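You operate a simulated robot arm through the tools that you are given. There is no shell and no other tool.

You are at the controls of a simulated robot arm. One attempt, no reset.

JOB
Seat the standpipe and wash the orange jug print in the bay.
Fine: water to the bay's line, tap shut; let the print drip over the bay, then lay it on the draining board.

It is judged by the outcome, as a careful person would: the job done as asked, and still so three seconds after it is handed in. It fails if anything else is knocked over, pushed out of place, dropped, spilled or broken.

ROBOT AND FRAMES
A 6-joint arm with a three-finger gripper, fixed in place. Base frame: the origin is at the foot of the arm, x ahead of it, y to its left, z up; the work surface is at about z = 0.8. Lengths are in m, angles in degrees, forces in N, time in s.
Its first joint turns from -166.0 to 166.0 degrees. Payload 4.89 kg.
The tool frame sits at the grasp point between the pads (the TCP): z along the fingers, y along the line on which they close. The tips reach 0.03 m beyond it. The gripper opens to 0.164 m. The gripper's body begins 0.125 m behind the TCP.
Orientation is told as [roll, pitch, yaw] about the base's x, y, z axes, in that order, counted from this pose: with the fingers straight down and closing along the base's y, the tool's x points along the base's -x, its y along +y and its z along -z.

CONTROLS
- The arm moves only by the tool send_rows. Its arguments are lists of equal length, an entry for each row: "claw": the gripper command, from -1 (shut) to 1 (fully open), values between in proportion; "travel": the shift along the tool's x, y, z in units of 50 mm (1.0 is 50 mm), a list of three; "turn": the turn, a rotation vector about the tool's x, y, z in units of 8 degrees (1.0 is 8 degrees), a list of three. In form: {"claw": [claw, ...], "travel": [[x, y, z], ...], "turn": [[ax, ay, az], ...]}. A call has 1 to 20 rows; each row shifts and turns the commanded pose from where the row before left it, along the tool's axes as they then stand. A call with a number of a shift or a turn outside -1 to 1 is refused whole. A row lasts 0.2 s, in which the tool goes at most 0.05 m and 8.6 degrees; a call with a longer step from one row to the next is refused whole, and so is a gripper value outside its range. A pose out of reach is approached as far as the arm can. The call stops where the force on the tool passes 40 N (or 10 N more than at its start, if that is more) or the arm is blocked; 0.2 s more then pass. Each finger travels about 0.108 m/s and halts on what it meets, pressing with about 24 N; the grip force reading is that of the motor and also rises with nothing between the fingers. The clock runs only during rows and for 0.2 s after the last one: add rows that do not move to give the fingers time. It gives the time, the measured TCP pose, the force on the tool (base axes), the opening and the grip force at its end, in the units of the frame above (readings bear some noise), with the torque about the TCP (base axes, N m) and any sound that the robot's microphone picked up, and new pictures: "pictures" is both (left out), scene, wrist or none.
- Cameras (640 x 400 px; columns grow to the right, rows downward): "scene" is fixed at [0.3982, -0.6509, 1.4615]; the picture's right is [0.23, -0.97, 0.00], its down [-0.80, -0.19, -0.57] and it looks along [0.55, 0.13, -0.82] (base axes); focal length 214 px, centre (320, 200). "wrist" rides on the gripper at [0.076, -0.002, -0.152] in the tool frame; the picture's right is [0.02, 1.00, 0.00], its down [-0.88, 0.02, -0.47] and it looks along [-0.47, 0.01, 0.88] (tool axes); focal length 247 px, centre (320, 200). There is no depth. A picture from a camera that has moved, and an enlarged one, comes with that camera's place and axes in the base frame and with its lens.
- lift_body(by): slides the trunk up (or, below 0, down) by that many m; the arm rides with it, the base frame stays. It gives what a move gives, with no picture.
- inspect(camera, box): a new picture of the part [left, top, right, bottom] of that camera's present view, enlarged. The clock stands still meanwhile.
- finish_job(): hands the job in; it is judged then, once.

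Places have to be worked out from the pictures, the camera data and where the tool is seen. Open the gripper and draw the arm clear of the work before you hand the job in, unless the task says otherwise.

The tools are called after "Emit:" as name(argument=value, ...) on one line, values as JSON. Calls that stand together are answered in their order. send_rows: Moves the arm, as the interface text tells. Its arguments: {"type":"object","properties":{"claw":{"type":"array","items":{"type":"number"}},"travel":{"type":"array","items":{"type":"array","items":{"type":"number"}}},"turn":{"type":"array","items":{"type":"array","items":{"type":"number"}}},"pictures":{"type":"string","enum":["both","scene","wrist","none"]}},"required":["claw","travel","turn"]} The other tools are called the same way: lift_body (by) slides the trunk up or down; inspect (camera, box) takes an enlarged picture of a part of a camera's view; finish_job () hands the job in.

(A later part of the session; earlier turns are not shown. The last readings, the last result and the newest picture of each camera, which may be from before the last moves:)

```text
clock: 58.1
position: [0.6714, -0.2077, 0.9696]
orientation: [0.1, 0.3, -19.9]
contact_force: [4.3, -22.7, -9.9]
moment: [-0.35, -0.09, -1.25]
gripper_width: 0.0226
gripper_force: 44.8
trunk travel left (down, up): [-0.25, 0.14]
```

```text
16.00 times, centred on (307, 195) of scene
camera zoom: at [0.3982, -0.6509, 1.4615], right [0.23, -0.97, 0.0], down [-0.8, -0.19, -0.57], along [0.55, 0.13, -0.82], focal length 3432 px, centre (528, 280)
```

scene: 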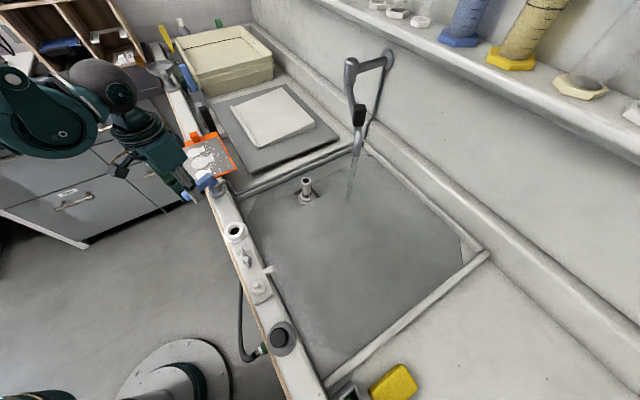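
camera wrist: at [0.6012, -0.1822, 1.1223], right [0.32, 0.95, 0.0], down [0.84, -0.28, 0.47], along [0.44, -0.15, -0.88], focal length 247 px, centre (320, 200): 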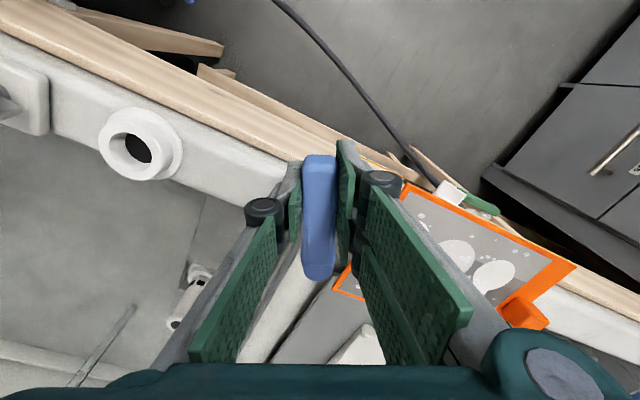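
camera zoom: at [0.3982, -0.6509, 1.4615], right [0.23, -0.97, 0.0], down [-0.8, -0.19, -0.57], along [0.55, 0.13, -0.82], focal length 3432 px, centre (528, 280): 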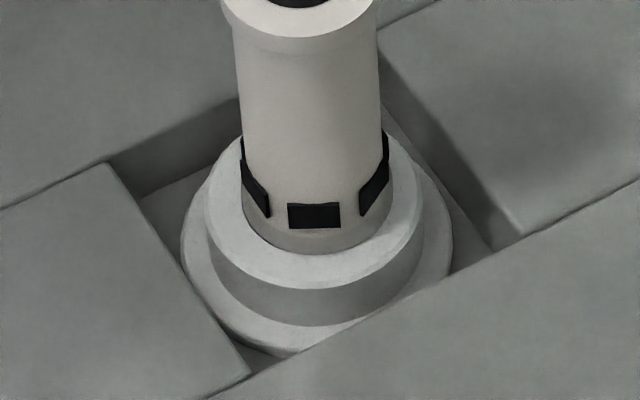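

The water edge now touches the lower edge of the blue line, just at the pipe's slots. I let it run about one more second and then turn the lever back 66° towards shut in the same call.

Emit:
send_rows(claw=[-1, -1, -1, -1, -1, -1, -1, -1, -1, -1, -1, -1, -1, -1, -1, -1], travel=[[0, 0, 0], [0, 0, 0], [0, 0, 0], [0, 0, 0], [-0.007, -0.133, 0], [-0.007, -0.133, 0], [-0.007, -0.133, 0], [-0.007, -0.133, 0], [-0.007, -0.133, 0], [-0.007, -0.133, 0], [-0.007, -0.133, 0], [-0.007, -0.133, 0], [-0.007, -0.133, 0], [-0.007, -0.133, 0], [-0.007, -0.133, 0], [0, 0, 0]], turn=[[0, 0, 0], [0, 0, 0], [0, 0, 0], [0, 0, 0], [0, 0, -0.75], [0, 0, -0.75], [0, 0, -0.75], [0, 0, -0.75], [0, 0, -0.75], [0, 0, -0.75], [0, 0, -0.75], [0, 0, -0.75], [0, 0, -0.75], [0, 0, -0.75], [0, 0, -0.75], [0, 0, 0]], pictures="both")

Emit:
inspect(camera="scene", box=[290, 130, 380, 220])

Emit:
inspect(camera="scene", box=[254, 178, 286, 198])

```text
clock: 61.5
position: [0.687, -0.2765, 0.971]
orientation: [0.3, 0.0, 46.2]
contact_force: [-18.1, -34.3, 1.6]
moment: [-0.7, 0.5, -1.36]
gripper_width: 0.0231
gripper_force: 45.4
trunk travel left (down, up): [-0.25, 0.14]
camera wrist: at [0.6365, -0.3305, 1.1229], right [-0.74, 0.68, 0.0], down [0.6, 0.65, 0.47], along [0.32, 0.35, -0.88], focal length 247 px, centre (320, 200)
```

scene: 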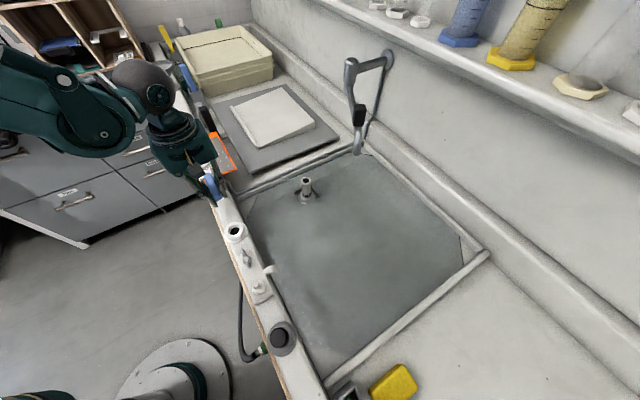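
wrist: 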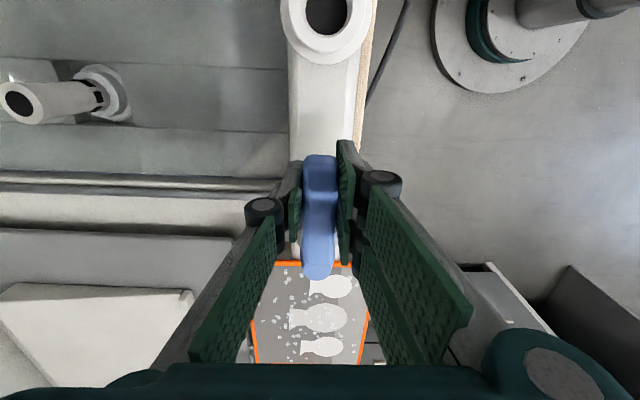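

```text
4.44 times, centred on (335, 175) of scene
camera zoom: at [0.3982, -0.6509, 1.4615], right [0.23, -0.97, 0.0], down [-0.8, -0.19, -0.57], along [0.55, 0.13, -0.82], focal length 953 px, centre (253, 311)
```

zoom: 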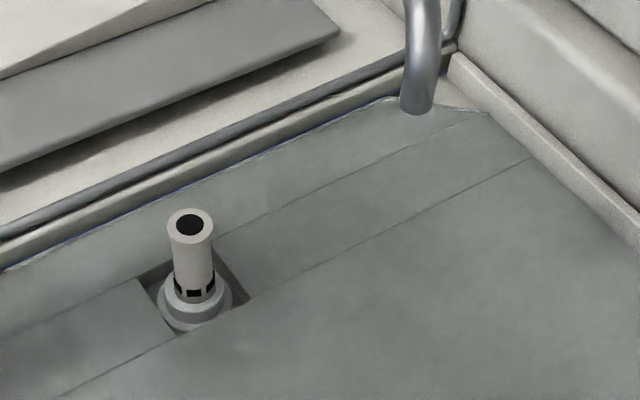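

```text
16.00 times, centred on (270, 188) of scene
camera zoom: at [0.3982, -0.6509, 1.4615], right [0.23, -0.97, 0.0], down [-0.8, -0.19, -0.57], along [0.55, 0.13, -0.82], focal length 3432 px, centre (1120, 392)
```

zoom: 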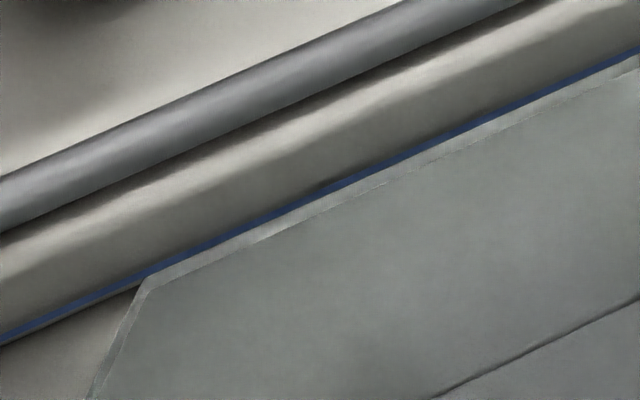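

The stream has stopped and the water edge lies on the line. I press the lever gently against its shut stop and relieve the pull along it.

Emit:
send_rows(claw=[-1, -1, -1], travel=[[0.06, -0.04, 0], [0, -0.04, 0], [0, 0, 0]], turn=[[0, 0, 0], [0, 0, 0], [0, 0, 0]], pictures="none")

Emit:
inspect(camera="scene", box=[310, 150, 342, 170])

Emit:
inspect(camera="scene", box=[295, 183, 319, 207])

Emit:
inspect(camera="scene", box=[240, 190, 272, 215])

Emit:
inspect(camera="scene", box=[340, 145, 372, 170])

```text
clock: 62.4
position: [0.6874, -0.2757, 0.9707]
orientation: [0.3, 0.0, 46.2]
contact_force: [-25.6, 28.8, -14.8]
moment: [1.38, -0.48, 0.2]
gripper_width: 0.0227
gripper_force: 45.2
trunk travel left (down, up): [-0.25, 0.14]
```

```text
16.00 times, centred on (326, 160) of scene
camera zoom: at [0.3982, -0.6509, 1.4615], right [0.23, -0.97, 0.0], down [-0.8, -0.19, -0.57], along [0.55, 0.13, -0.82], focal length 3432 px, centre (224, 840)
```

zoom: 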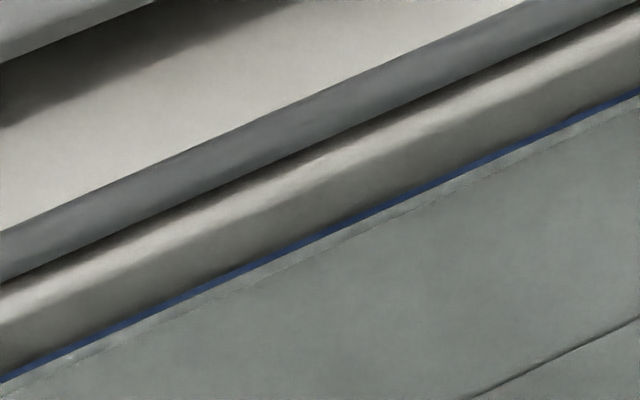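

```text
16.00 times, centred on (307, 195) of scene
camera zoom: at [0.3982, -0.6509, 1.4615], right [0.23, -0.97, 0.0], down [-0.8, -0.19, -0.57], along [0.55, 0.13, -0.82], focal length 3432 px, centre (528, 280)
```

zoom: 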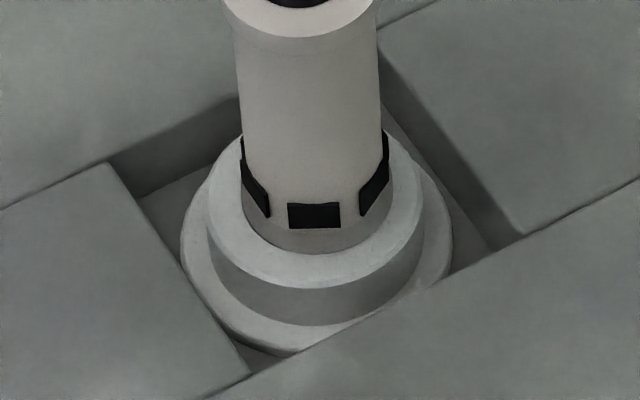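

```text
16.00 times, centred on (256, 202) of scene
camera zoom: at [0.3982, -0.6509, 1.4615], right [0.23, -0.97, 0.0], down [-0.8, -0.19, -0.57], along [0.55, 0.13, -0.82], focal length 3432 px, centre (1344, 160)
```

zoom: 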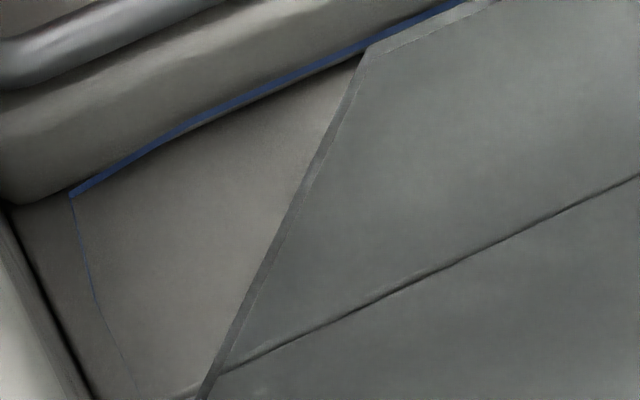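

```text
16.00 times, centred on (356, 158) of scene
camera zoom: at [0.3982, -0.6509, 1.4615], right [0.23, -0.97, 0.0], down [-0.8, -0.19, -0.57], along [0.55, 0.13, -0.82], focal length 3432 px, centre (-256, 880)
```

zoom: 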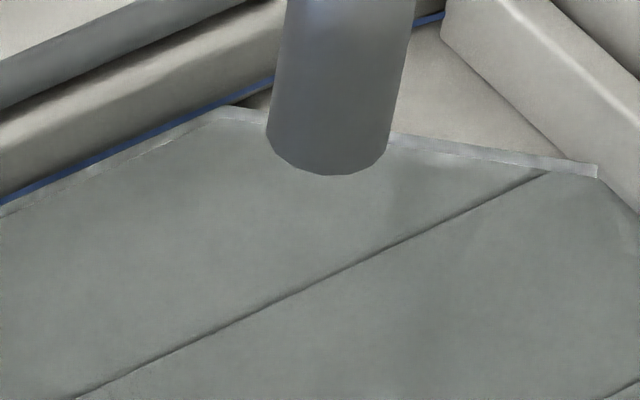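

The tap is pressed shut (38 N against the stop) and the water stands at the line. I release the lever, rise, and look at the print.

Emit:
send_rows(claw=[-0.5, -0.2, 0, 0, 0, 0, 0], travel=[[0, 0, 0], [0, 0, 0], [0, 0, 0], [0, 0, -0.9], [0, 0, -0.9], [0, 0, -0.9], [0, 0, 0]], turn=[[0, 0, 0], [0, 0, 0], [0, 0, 0], [0, 0, 0], [0, 0, 0], [0, 0, 0], [0, 0, 0]], pictures="both")

Emit:
inspect(camera="wrist", box=[240, 200, 400, 370])

Emit:
inspect(camera="scene", box=[254, 178, 286, 198])

```text
clock: 64.0
position: [0.688, -0.2806, 1.1078]
orientation: [0.2, 0.0, 46.1]
contact_force: [-1.2, -0.1, 0.3]
moment: [-0.04, -0.15, -0.01]
gripper_width: 0.082
gripper_force: 0.2
trunk travel left (down, up): [-0.25, 0.14]
camera wrist: at [0.6376, -0.3359, 1.26], right [-0.73, 0.68, 0.0], down [0.6, 0.65, 0.47], along [0.32, 0.35, -0.88], focal length 247 px, centre (320, 200)
```

scene: 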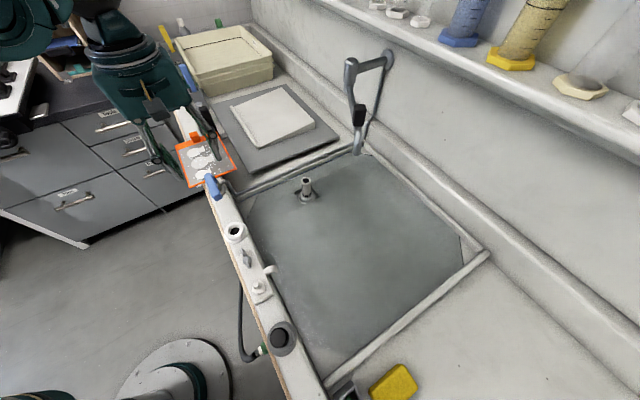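
wrist: 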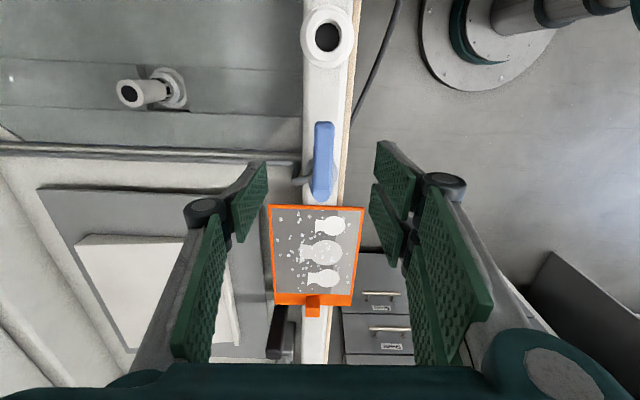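

```text
2.35 times, centred on (320, 285) of wrist
camera zoom: at [0.6376, -0.3359, 1.26], right [-0.73, 0.68, 0.0], down [0.6, 0.65, 0.47], along [0.32, 0.35, -0.88], focal length 581 px, centre (320, 0)
```

zoom: 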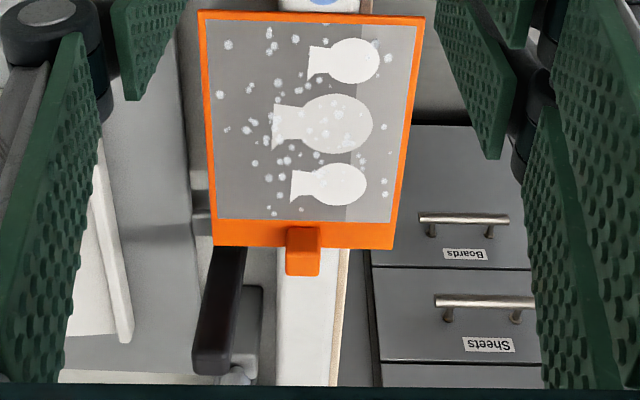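

```text
16.00 times, centred on (270, 188) of scene
camera zoom: at [0.3982, -0.6509, 1.4615], right [0.23, -0.97, 0.0], down [-0.8, -0.19, -0.57], along [0.55, 0.13, -0.82], focal length 3432 px, centre (1120, 392)
```

zoom: 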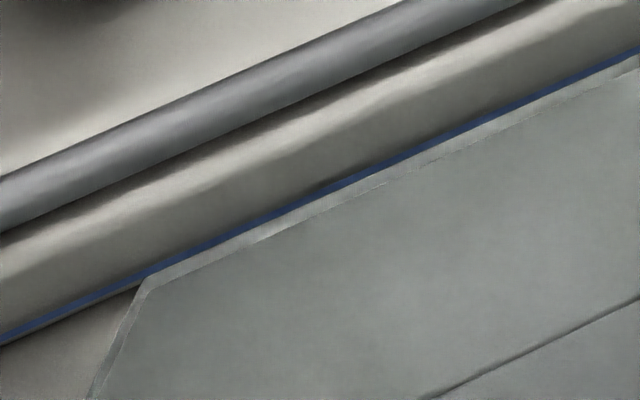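

Water holds at the line. The print frame lies on the rim at about s=0.415–0.645, n=0.605–0.76, top z≈0.908, with its tab near s≈0.64, n≈0.684. I move round to look at it from the basin side, to see what lies under it.

Emit:
send_rows(claw=[0, 0, 0, 0, 0, 0, 0, 0, 0, 0, 0, 0, 0, 0, 0, 0, 0], travel=[[-0.848, -0.38, 0], [-0.848, -0.38, 0], [-0.848, -0.38, 0], [-0.848, -0.38, 0], [-0.848, -0.38, 0], [0, 0, 0.12], [0, 0, 0.12], [0, 0, 0.12], [0, 0, 0.12], [0, 0, 0.12], [0, 0, 0.12], [0, 0, 0.12], [0, 0, 0.12], [0, 0, 0.12], [0, 0, 0.12], [0, 0, 0.12], [0, 0, 0.12]], turn=[[0, 0, 0], [0, 0, 0], [0, 0, 0], [0, 0, 0], [0, 0, 0], [0, 0, -0.926], [0, 0, -0.926], [0, 0, -0.926], [0, 0, -0.926], [0, 0, -0.926], [0, 0, -0.926], [0, 0, -0.926], [0, 0, -0.926], [0, 0, -0.926], [0, 0, -0.926], [0, 0, -0.926], [0, 0, -0.926]], pictures="both")

Emit:
inspect(camera="wrist", box=[160, 180, 480, 380])

```text
clock: 67.5
position: [0.9038, -0.1924, 1.0333]
orientation: [0.0, -0.2, 135.1]
contact_force: [-0.6, -0.5, 0.1]
moment: [-0.01, 0.01, -0.01]
gripper_width: 0.0822
gripper_force: 0.1
trunk travel left (down, up): [-0.25, 0.14]
camera wrist: at [0.9606, -0.2444, 1.185], right [-0.69, -0.72, 0.0], down [-0.64, 0.61, 0.48], along [-0.35, 0.33, -0.88], focal length 247 px, centre (320, 200)
```

scene: 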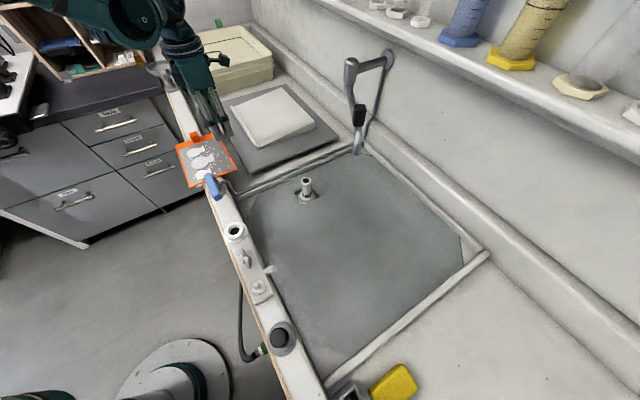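
wrist: 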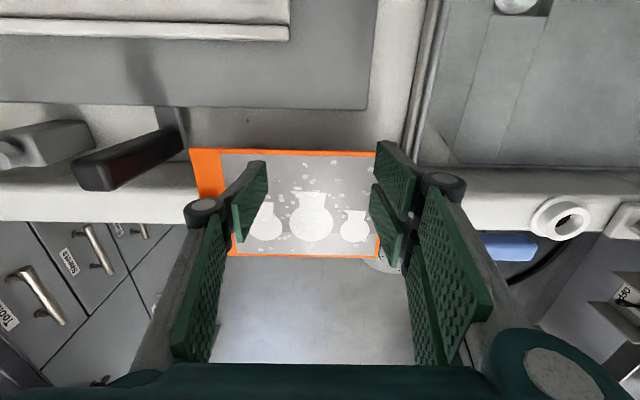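

```text
2.00 times, centred on (320, 280) of wrist
camera zoom: at [0.9606, -0.2444, 1.185], right [-0.69, -0.72, 0.0], down [-0.64, 0.61, 0.48], along [-0.35, 0.33, -0.88], focal length 494 px, centre (320, 40)
```

zoom: 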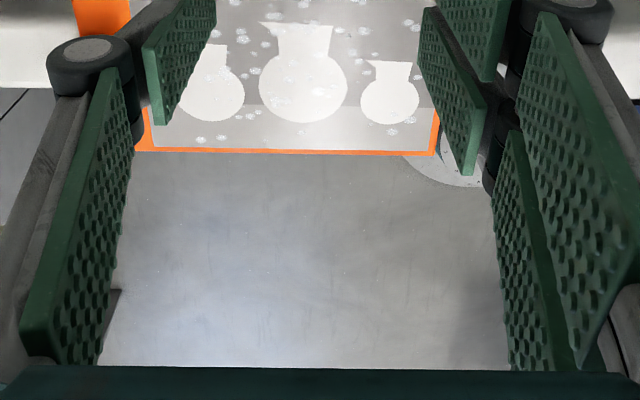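

Emit:
inspect(camera="wrist", box=[0, 80, 260, 260])

Emit:
inspect(camera="wrist", box=[180, 130, 420, 280])

Emit:
inspect(camera="wrist", box=[0, 0, 420, 160])

Emit:
inspect(camera="scene", box=[160, 110, 250, 200])

```text
2.22 times, centred on (130, 170) of wrist
camera zoom: at [0.9606, -0.2444, 1.185], right [-0.69, -0.72, 0.0], down [-0.64, 0.61, 0.48], along [-0.35, 0.33, -0.88], focal length 549 px, centre (742, 267)
```

zoom: 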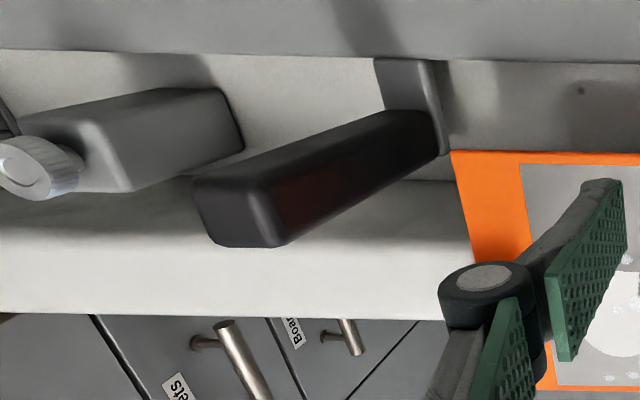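

```text
2.67 times, centred on (300, 205) of wrist
camera zoom: at [0.9606, -0.2444, 1.185], right [-0.69, -0.72, 0.0], down [-0.64, 0.61, 0.48], along [-0.35, 0.33, -0.88], focal length 659 px, centre (373, 187)
```

zoom: 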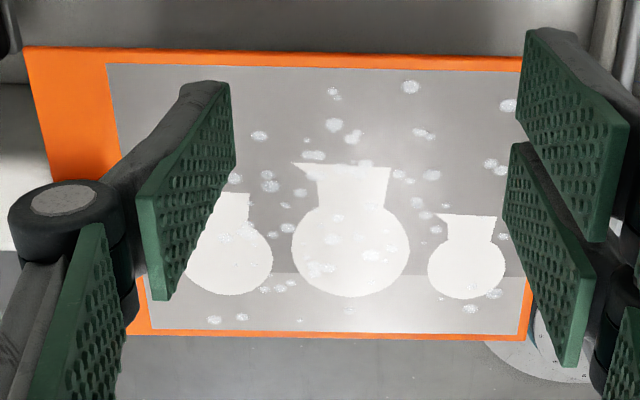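

```text
1.52 times, centred on (210, 80) of wrist
camera zoom: at [0.9606, -0.2444, 1.185], right [-0.69, -0.72, 0.0], down [-0.64, 0.61, 0.48], along [-0.35, 0.33, -0.88], focal length 376 px, centre (488, 383)
```

zoom: 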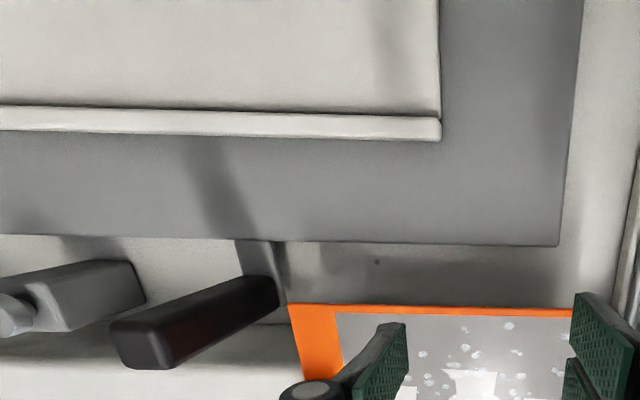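

```text
4.44 times, centred on (205, 155) of scene
camera zoom: at [0.3982, -0.6509, 1.4615], right [0.23, -0.97, 0.0], down [-0.8, -0.19, -0.57], along [0.55, 0.13, -0.82], focal length 953 px, centre (831, 400)
```

zoom: 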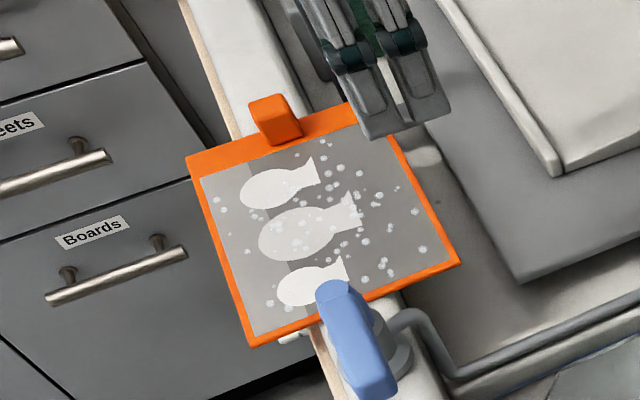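

The black bar with a dark red face is a lamp-like box close to the far corner of the print (z up to about 0.98), to be kept clear of. The sloped board starts at about s=0.545, n=0.885, beyond the tool-down reach, so I first test with the empty hand whether a tilted tool can reach over it; I rise and turn round.

Emit:
send_rows(claw=[0, 0, 0, 0, 0, 0, 0, 0, 0, 0, 0, 0, 0, 0, 0, 0, 0, 0, 0, 0], travel=[[0, 0, -1], [0, 0, -0.6], [0, 0, 0], [0, 0, 0], [0, 0, 0], [0, 0, 0], [0, 0, 0], [0, 0, 0], [0, 0, 0], [0, 0, 0], [0, 0, 0], [0, 0, 0], [0, 0, 0], [0, 0, 0], [0, 0, 0], [0, 0, 0], [0, 0, 0], [0, 0, 0], [0, 0, 0], [0, 0, 0]], turn=[[0, 0, 0], [0, 0, 1], [0, 0, 1], [0, 0, 1], [0, 0, 1], [0, 0, 1], [0, 0, 1], [0, 0, 1], [0, 0, 1], [0, 0, 1], [0, 0, 1], [0, 0, 1], [0, 0, 1], [0, 0, 1], [0, 0, 1], [0, 0, 1], [0, 0, 1], [0, 0, 1], [0, 0, 1], [0, 0, 1]], pictures="none")

Emit:
send_rows(claw=[0, 0, 0, 0], travel=[[0, 0, 0], [0, 0, 0], [0, 0, 0], [0, 0, 0]], turn=[[0, 0, 1], [0, 0, 1], [0, 0, 1], [0, 0, 0.5]], pictures="both")

```text
clock: 71.8
position: [0.9051, -0.1932, 1.1133]
orientation: [0.1, 0.2, -17.1]
contact_force: [0.5, 0.2, 0.5]
moment: [-0.02, 0.03, 0.0]
gripper_width: 0.0824
gripper_force: 0.1
trunk travel left (down, up): [-0.25, 0.14]
```

```text
clock: 72.8
position: [0.9045, -0.1928, 1.1132]
orientation: [-0.1, 0.2, -45.0]
contact_force: [0.6, 0.5, 0.1]
moment: [-0.02, -0.05, -0.01]
gripper_width: 0.082
gripper_force: 0.1
trunk travel left (down, up): [-0.25, 0.14]
camera wrist: at [0.8506, -0.1387, 1.2659], right [0.69, 0.72, 0.0], down [0.64, -0.61, 0.47], along [0.34, -0.33, -0.88], focal length 247 px, centre (320, 200)
```

scene: 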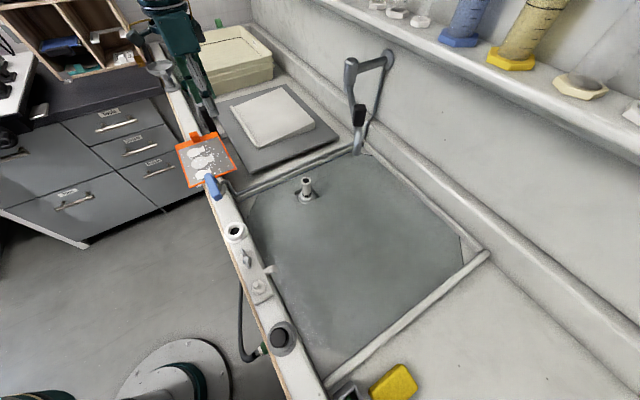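
wrist: 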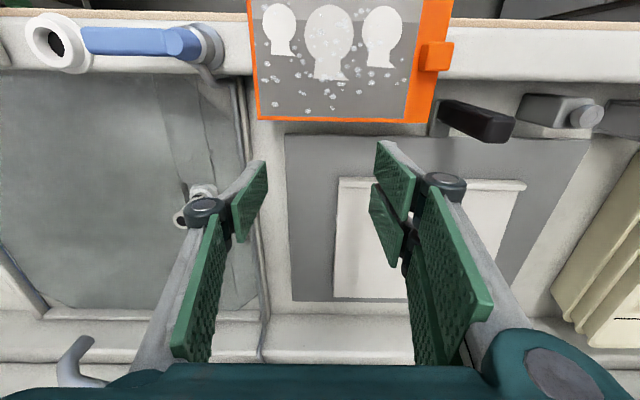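

Now I have a good view of the board and the lamp; I zoom to measure them.

Emit:
inspect(camera="wrist", box=[260, 100, 560, 310])

Emit:
inspect(camera="wrist", box=[390, 20, 530, 150])

Emit:
inspect(camera="wrist", box=[230, 0, 450, 140])

```text
1.90 times, centred on (410, 205) of wrist
camera zoom: at [0.8506, -0.1387, 1.2659], right [0.69, 0.72, 0.0], down [0.64, -0.61, 0.47], along [0.34, -0.33, -0.88], focal length 470 px, centre (149, 190)
```

zoom: 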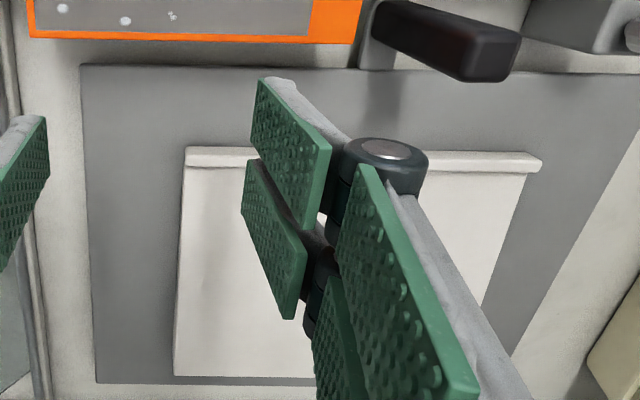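

```text
3.08 times, centred on (460, 85) of wrist
camera zoom: at [0.8506, -0.1387, 1.2659], right [0.69, 0.72, 0.0], down [0.64, -0.61, 0.47], along [0.34, -0.33, -0.88], focal length 760 px, centre (-111, 554)
```

zoom: 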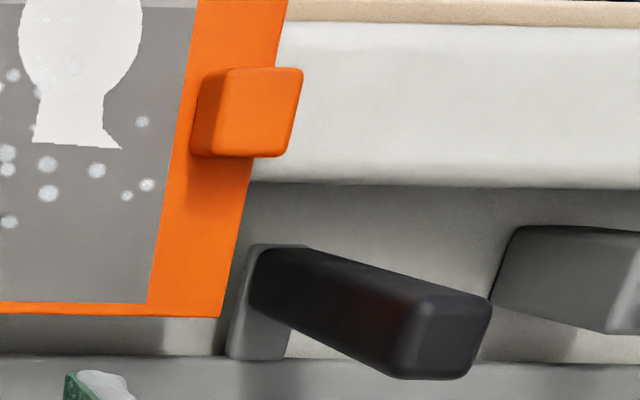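

```text
2.86 times, centred on (340, 70) of wrist
camera zoom: at [0.8506, -0.1387, 1.2659], right [0.69, 0.72, 0.0], down [0.64, -0.61, 0.47], along [0.34, -0.33, -0.88], focal length 706 px, centre (263, 571)
```

zoom: 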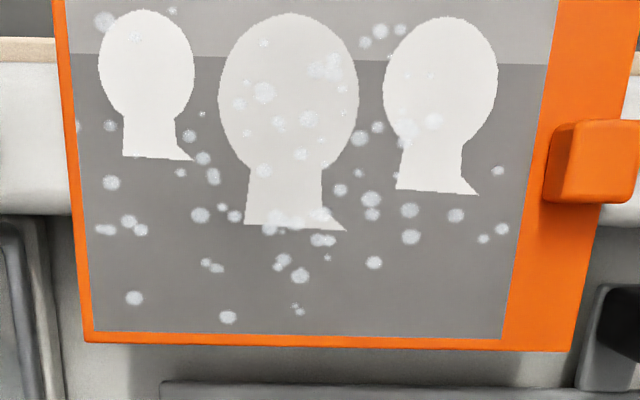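

Measured: tab s 0.6275–0.654, n 0.671–0.70, top z≈0.936; draining board s 0.543–0.897, n 0.90–1.18 rising gently from z≈0.82 to 0.85. I now test with an empty hand how far a 32° outward tilt reaches over the board, staying high.

Emit:
send_rows(claw=[0, 0, 0, 0, 0, 0, 0, 0, 0, 0, 0, 0], travel=[[0, 0.72, -0.3], [0, 0.72, -0.3], [0, 0, 0], [0, 0, 0], [0, 0, 0], [0, 0, 0], [-0.712, 0, 0.445], [-0.712, 0, 0.445], [-0.712, 0, 0.445], [-0.712, 0, 0.445], [-0.712, 0, 0.445], [0, 0, 0]], turn=[[0, 0, 0], [0, 0, 0], [0, -1, 0], [0, -1, 0], [0, -1, 0], [0, -1, 0], [0, 0, 0], [0, 0, 0], [0, 0, 0], [0, 0, 0], [0, 0, 0], [0, 0, 0]], pictures="both")

```text
clock: 75.3
position: [1.1055, -0.2895, 1.1413]
orientation: [-0.1, -31.6, -45.0]
contact_force: [-0.1, -1.2, -1.9]
moment: [0.0, 0.03, -0.01]
gripper_width: 0.0816
gripper_force: 0.0
trunk travel left (down, up): [-0.25, 0.14]
camera wrist: at [1.0034, -0.187, 1.2308], right [0.69, 0.72, -0.01], down [0.37, -0.34, 0.87], along [0.62, -0.61, -0.5], focal length 247 px, centre (320, 200)
```

scene: 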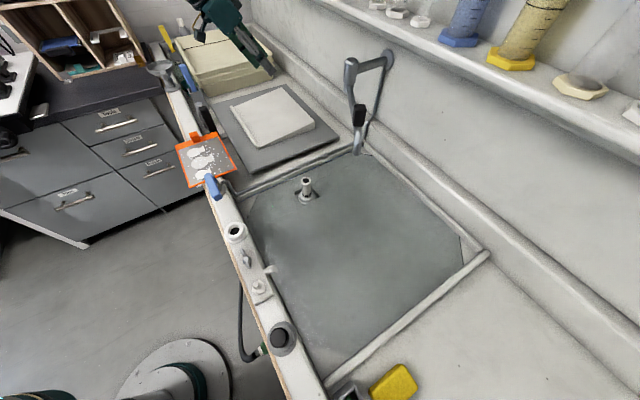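
wrist: 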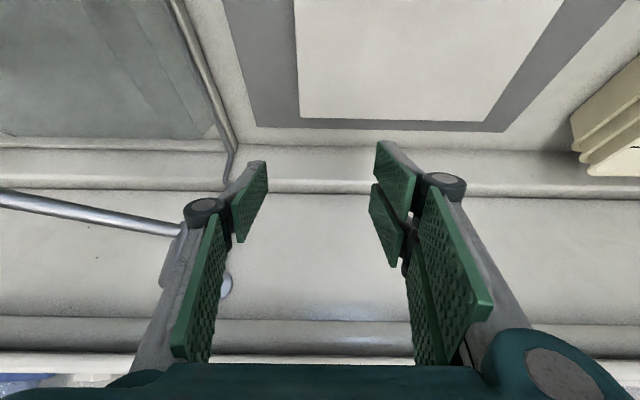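

At this height the tilted hand reaches s=0.577, n=0.986. I descend over the board to about z=0.92 to see whether that is still in reach.

Emit:
send_rows(claw=[0, 0, 0, 0, 0, 0], travel=[[0.477, 0, 0.763], [0.477, 0, 0.763], [0.477, 0, 0.763], [0.477, 0, 0.763], [0.477, 0, 0.763], [0, 0, 0]], turn=[[0, 0, 0], [0, 0, 0], [0, 0, 0], [0, 0, 0], [0, 0, 0], [0, 0, 0]], pictures="both")

```text
clock: 76.8
position: [1.1034, -0.2884, 0.9183]
orientation: [-0.1, -31.8, -45.0]
contact_force: [0.8, -0.7, -1.2]
moment: [-0.07, 0.0, 0.0]
gripper_width: 0.0819
gripper_force: 0.0
trunk travel left (down, up): [-0.25, 0.14]
camera wrist: at [1.0001, -0.1856, 1.0073], right [0.69, 0.72, -0.01], down [0.37, -0.34, 0.87], along [0.62, -0.61, -0.5], focal length 247 px, centre (320, 200)
```

scene: 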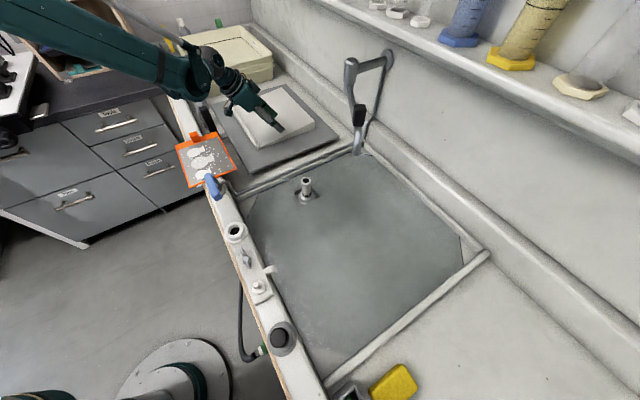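
wrist: 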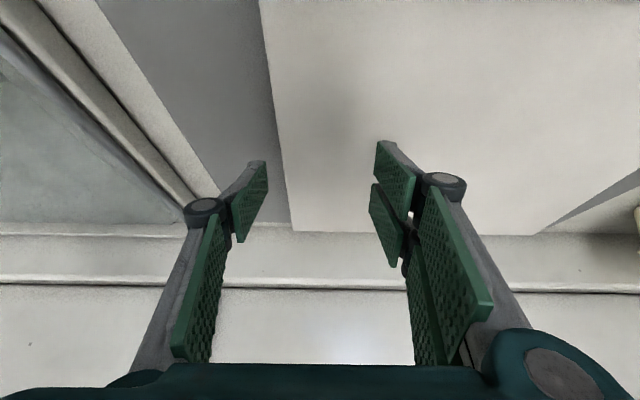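

Still in reach. I test 40 mm lower, which is about the laying height.

Emit:
send_rows(claw=[0, 0, 0], travel=[[0.212, 0, 0.339], [0.212, 0, 0.339], [0, 0, 0]], turn=[[0, 0, 0], [0, 0, 0], [0, 0, 0]], pictures="both")

Emit:
inspect(camera="scene", box=[180, 60, 340, 180])

```text
clock: 77.4
position: [1.1032, -0.288, 0.8881]
orientation: [0.2, -32.2, -45.1]
contact_force: [4.7, 9.5, 27.7]
moment: [1.56, -0.9, -0.01]
gripper_width: 0.0919
gripper_force: 9.2
trunk travel left (down, up): [-0.25, 0.14]
stopped in row 3: the force on the tool passed its limit at 68 N (the readings are from after the stop); the commanded pose is now the measured one
camera wrist: at [0.9994, -0.1839, 0.9762], right [0.69, 0.72, -0.01], down [0.36, -0.34, 0.87], along [0.62, -0.6, -0.49], focal length 247 px, centre (320, 200)
```

scene: 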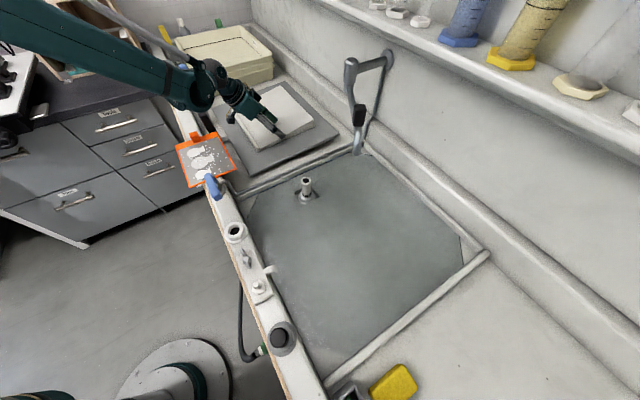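
wrist: 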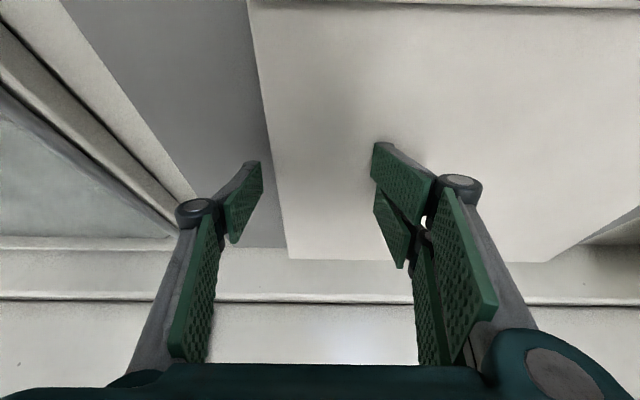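

```text
3.33 times, centred on (260, 120) of scene
camera zoom: at [0.3982, -0.6509, 1.4615], right [0.23, -0.97, 0.0], down [-0.8, -0.19, -0.57], along [0.55, 0.13, -0.82], focal length 715 px, centre (520, 467)
```

zoom: 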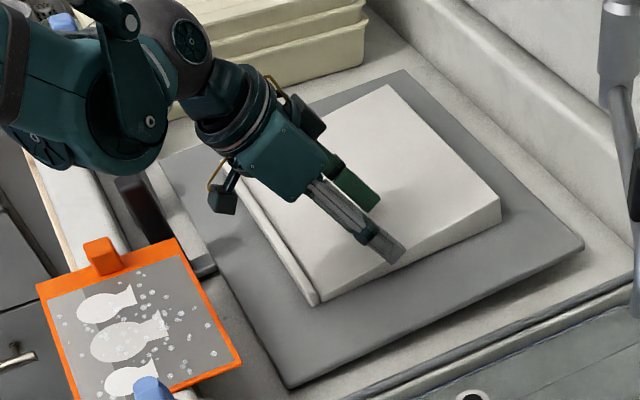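

The right fingertip touched the board at TCP z≈0.888 (so its surface at n≈0.99 is at z≈0.856, higher than I had figured). I back off straight up at once and check that the board has not shifted.

Emit:
send_rows(claw=[0, 0, 0, 0, 0], travel=[[-0.212, 0, -0.339], [-0.477, 0, -0.763], [-0.477, 0, -0.763], [-0.477, 0, -0.763], [-0.477, 0, -0.763]], turn=[[0, 0, 0], [0, 0, 0], [0, 0, 0], [0, 0, 0], [0, 0, 0]], pictures="both")

Emit:
inspect(camera="scene", box=[210, 60, 350, 190])

```text
clock: 78.6
position: [1.101, -0.289, 1.0819]
orientation: [0.1, -32.0, -45.0]
contact_force: [0.7, 0.6, 0.5]
moment: [-0.02, 0.05, -0.04]
gripper_width: 0.0819
gripper_force: 0.1
trunk travel left (down, up): [-0.25, 0.14]
camera wrist: at [0.998, -0.186, 1.1719], right [0.69, 0.72, -0.01], down [0.36, -0.34, 0.87], along [0.62, -0.61, -0.5], focal length 247 px, centre (320, 200)
```

scene: 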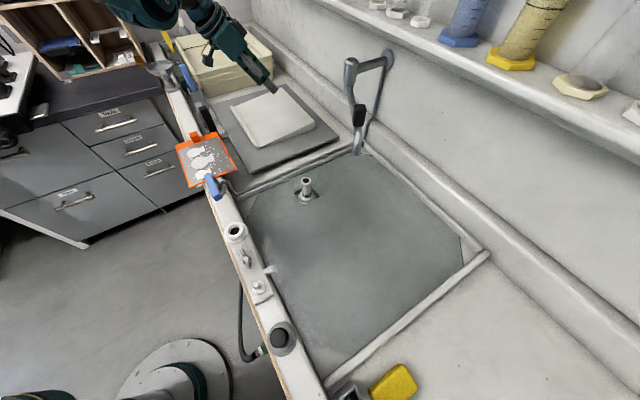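
wrist: 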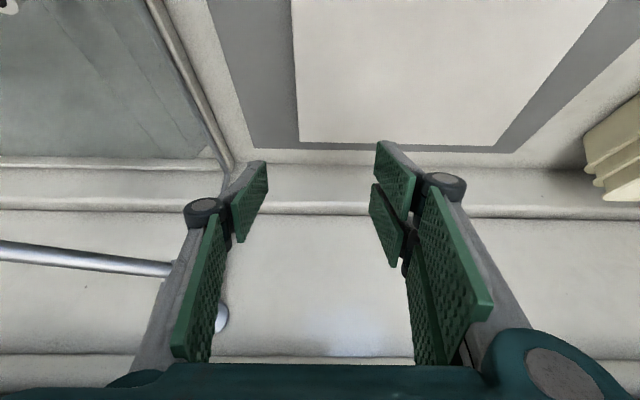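

```text
3.08 times, centred on (280, 125) of scene
camera zoom: at [0.3982, -0.6509, 1.4615], right [0.23, -0.97, 0.0], down [-0.8, -0.19, -0.57], along [0.55, 0.13, -0.82], focal length 660 px, centre (443, 431)
```

zoom: 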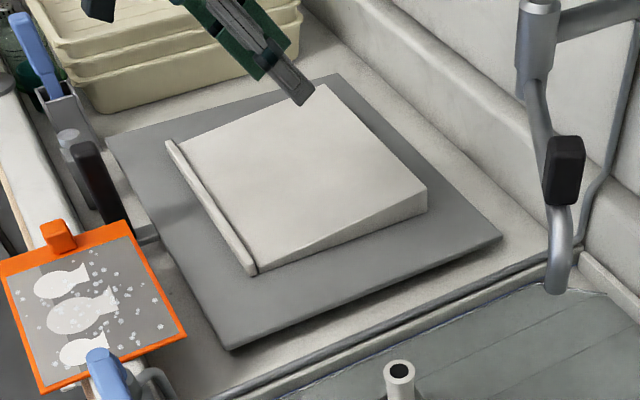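

Nothing has shifted: lip, board and mat are at the same pixels as before. The reach is sufficient with the tilt; now I back away, straighten the tool and turn to yaw 135 for picking the print by its tab.

Emit:
send_rows(claw=[0, 0, 0, 0, 0, 0, 0, 0, 0, 0, 0, 0, 0, 0, 0, 0, 0, 0, 0, 0], travel=[[0.678, 0, -0.424], [0.678, 0, -0.424], [0.678, 0, -0.424], [0.678, 0, -0.424], [0.678, 0, -0.424], [0, 0, 0], [0, 0, 0], [0, 0, 0], [0, 0, 0], [0, 0, 0], [0, 0, 0], [0, 0, 0], [0, 0, 0], [0, 0, 0], [0, 0, 0], [0, 0, 0], [0, 0, 0], [0, 0, 0], [0, 0, 0], [0, 0, 0]], turn=[[0, 0, 0], [0, 0, 0], [0, 0, 0], [0, 0, 0], [0, 0, 0], [0, 1, 0], [0, 1, 0], [0, 1, 0], [0, 1, 0], [0, 0, -1], [0, 0, -1], [0, 0, -1], [0, 0, -1], [0, 0, -1], [0, 0, -1], [0, 0, -1], [0, 0, -1], [0, 0, -1], [0, 0, -1], [0, 0, -1]], pictures="none")

Emit:
send_rows(claw=[-0.25, -0.25, -0.25, -0.25, -0.25, -0.25, -0.25, -0.25, -0.25, -0.25, -0.25, -0.25], travel=[[0, 0, 0], [0, 0, 0], [0, 0, 0], [0, 0, 0], [0, 0, 0], [0, 0, 0], [0, 0, 0], [0, 0, 0], [0, 0, 0], [0, 0, 0], [0, 0, 0], [0, 0, 0]], turn=[[0, 0, -1], [0, 0, -1], [0, 0, -1], [0, 0, -1], [0, 0, -1], [0, 0, -1], [0, 0, -1], [0, 0, -1], [0, 0, -1], [0, 0, -1], [0, 0, -1], [0, 0, -0.5]], pictures="wrist")

```text
clock: 82.8
position: [0.9621, -0.1472, 1.0835]
orientation: [0.0, -0.1, 43.2]
contact_force: [0.6, -0.2, -1.2]
moment: [-0.01, 0.01, 0.02]
gripper_width: 0.0822
gripper_force: 0.1
trunk travel left (down, up): [-0.25, 0.14]
```

```text
clock: 85.4
position: [0.961, -0.1474, 1.084]
orientation: [-0.1, 0.0, 135.2]
contact_force: [0.6, 0.1, 0.8]
moment: [0.0, -0.04, 0.0]
gripper_width: 0.0617
gripper_force: 0.1
trunk travel left (down, up): [-0.25, 0.14]
camera wrist: at [1.0173, -0.1993, 1.2369], right [-0.69, -0.72, 0.0], down [-0.64, 0.61, 0.47], along [-0.34, 0.33, -0.88], focal length 247 px, centre (320, 200)
```

wrist: 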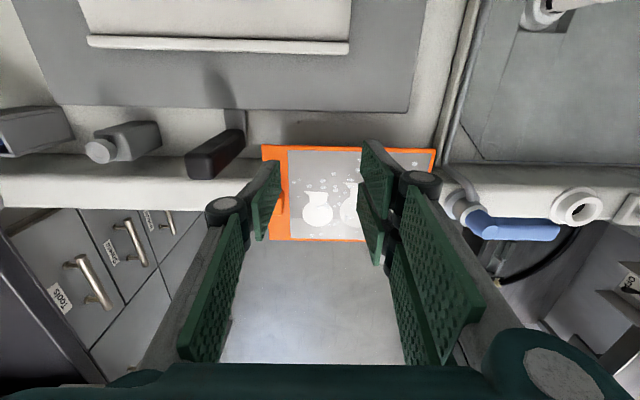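

I move above the tab and look before lowering.

Emit:
send_rows(claw=[-0.25, -0.25, -0.25, -0.25, -0.25], travel=[[-0.659, -0.435, 0], [-0.659, -0.435, 0], [-0.659, -0.435, 0], [0, 0, 0.7], [0, 0, 0.7]], turn=[[0, 0, 0], [0, 0, 0], [0, 0, 0], [0, 0, 0], [0, 0, 0]], pictures="both")

Emit:
inspect(camera="wrist", box=[220, 100, 420, 260])

Emit:
inspect(camera="scene", box=[160, 90, 260, 190])

```text
clock: 86.6
position: [0.9368, -0.0297, 1.0134]
orientation: [-0.1, 0.1, 135.1]
contact_force: [-0.9, 0.3, 1.5]
moment: [-0.1, -0.15, -0.01]
gripper_width: 0.0617
gripper_force: 0.0
trunk travel left (down, up): [-0.25, 0.14]
camera wrist: at [0.9927, -0.0818, 1.1671], right [-0.69, -0.72, 0.0], down [-0.64, 0.61, 0.47], along [-0.34, 0.33, -0.88], focal length 247 px, centre (320, 200)
```

scene: 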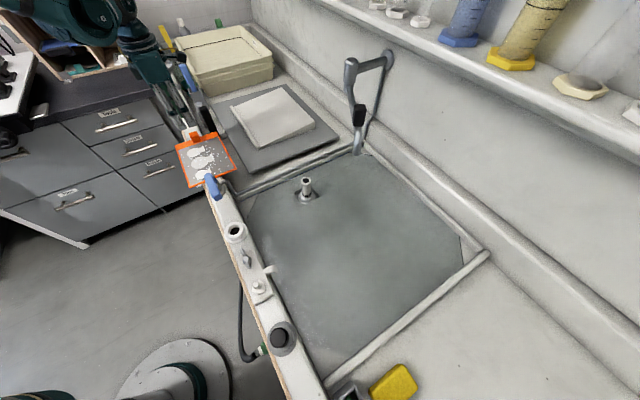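
wrist: 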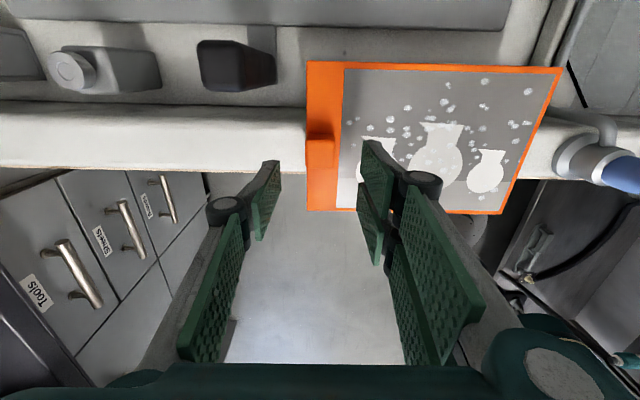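

```text
2.50 times, centred on (320, 180) of wrist
camera zoom: at [0.9927, -0.0818, 1.1671], right [-0.69, -0.72, 0.0], down [-0.64, 0.61, 0.47], along [-0.34, 0.33, -0.88], focal length 617 px, centre (320, 250)
```

zoom: 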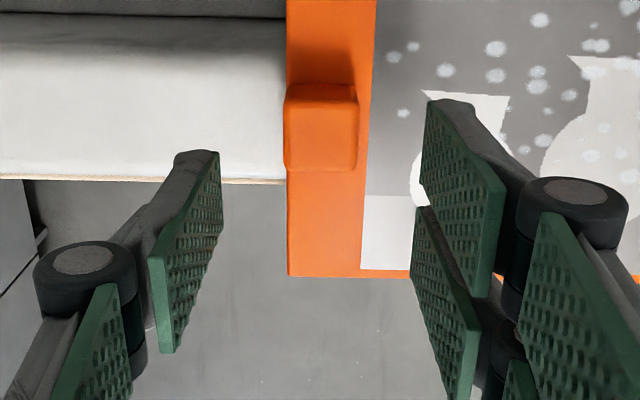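

```text
4.00 times, centred on (210, 140) of scene
camera zoom: at [0.3982, -0.6509, 1.4615], right [0.23, -0.97, 0.0], down [-0.8, -0.19, -0.57], along [0.55, 0.13, -0.82], focal length 858 px, centre (760, 440)
```

zoom: 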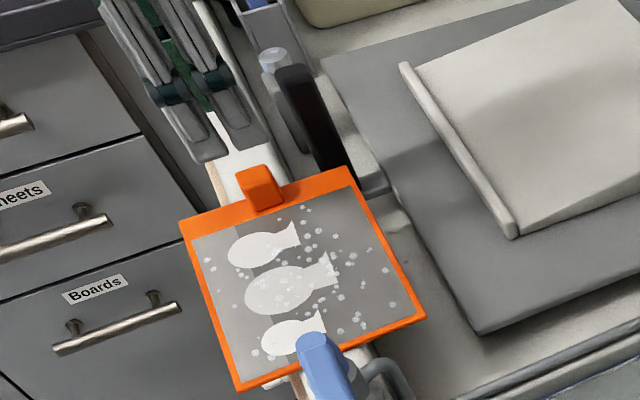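

The tab is centred between the fingers (s≈0.642, n≈0.686). I nudge 2 mm and lower until the tips are just above the frame, then close along the tab's length.

Emit:
send_rows(claw=[-0.25, -0.25, -0.25, -0.25, -1, -1, -1, -1], travel=[[0.04, 0, 0.46], [0, 0, 0.46], [0, 0, 0.46], [0, 0, 0], [0, 0, 0], [0, 0, 0], [0, 0, 0], [0, 0, 0]], turn=[[0, 0, 0], [0, 0, 0], [0, 0, 0], [0, 0, 0], [0, 0, 0], [0, 0, 0], [0, 0, 0], [0, 0, 0]], pictures="both")

Emit:
inspect(camera="wrist", box=[220, 100, 420, 260])

Emit:
inspect(camera="scene", box=[160, 90, 260, 190])

```text
clock: 88.4
position: [0.9374, -0.0314, 0.9437]
orientation: [-0.1, 0.0, 135.1]
contact_force: [0.1, 0.2, 0.0]
moment: [0.05, -0.04, -0.01]
gripper_width: 0.0297
gripper_force: 23.9
trunk travel left (down, up): [-0.25, 0.14]
camera wrist: at [0.9943, -0.084, 1.0973], right [-0.69, -0.72, 0.0], down [-0.64, 0.61, 0.47], along [-0.34, 0.33, -0.88], focal length 247 px, centre (320, 200)
```

scene: 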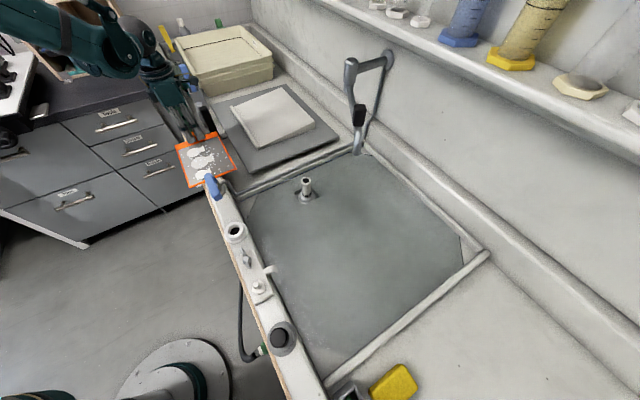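
wrist: 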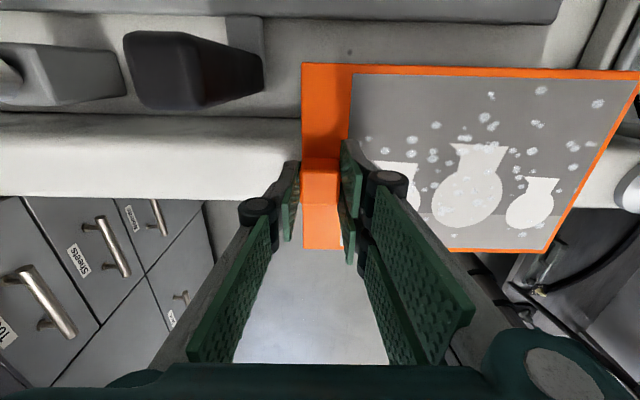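

```text
2.50 times, centred on (320, 180) of wrist
camera zoom: at [0.9943, -0.084, 1.0973], right [-0.69, -0.72, 0.0], down [-0.64, 0.61, 0.47], along [-0.34, 0.33, -0.88], focal length 617 px, centre (320, 250)
```

zoom: 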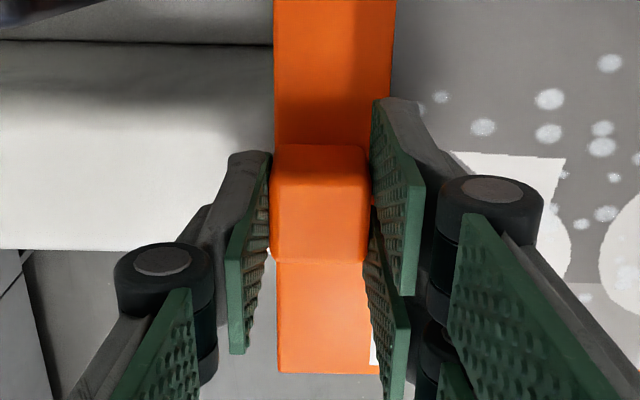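

```text
4.00 times, centred on (210, 140) of scene
camera zoom: at [0.3982, -0.6509, 1.4615], right [0.23, -0.97, 0.0], down [-0.8, -0.19, -0.57], along [0.55, 0.13, -0.82], focal length 858 px, centre (760, 440)
```

zoom: 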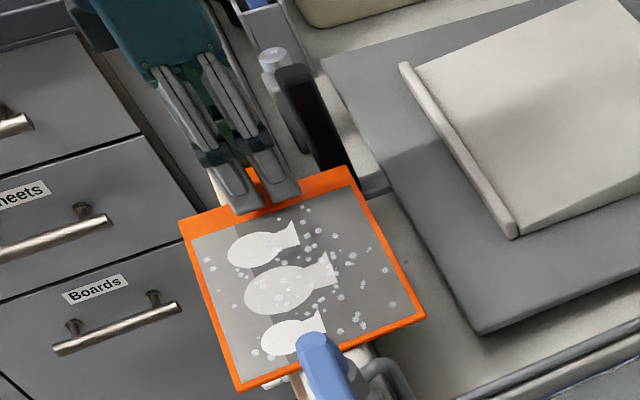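

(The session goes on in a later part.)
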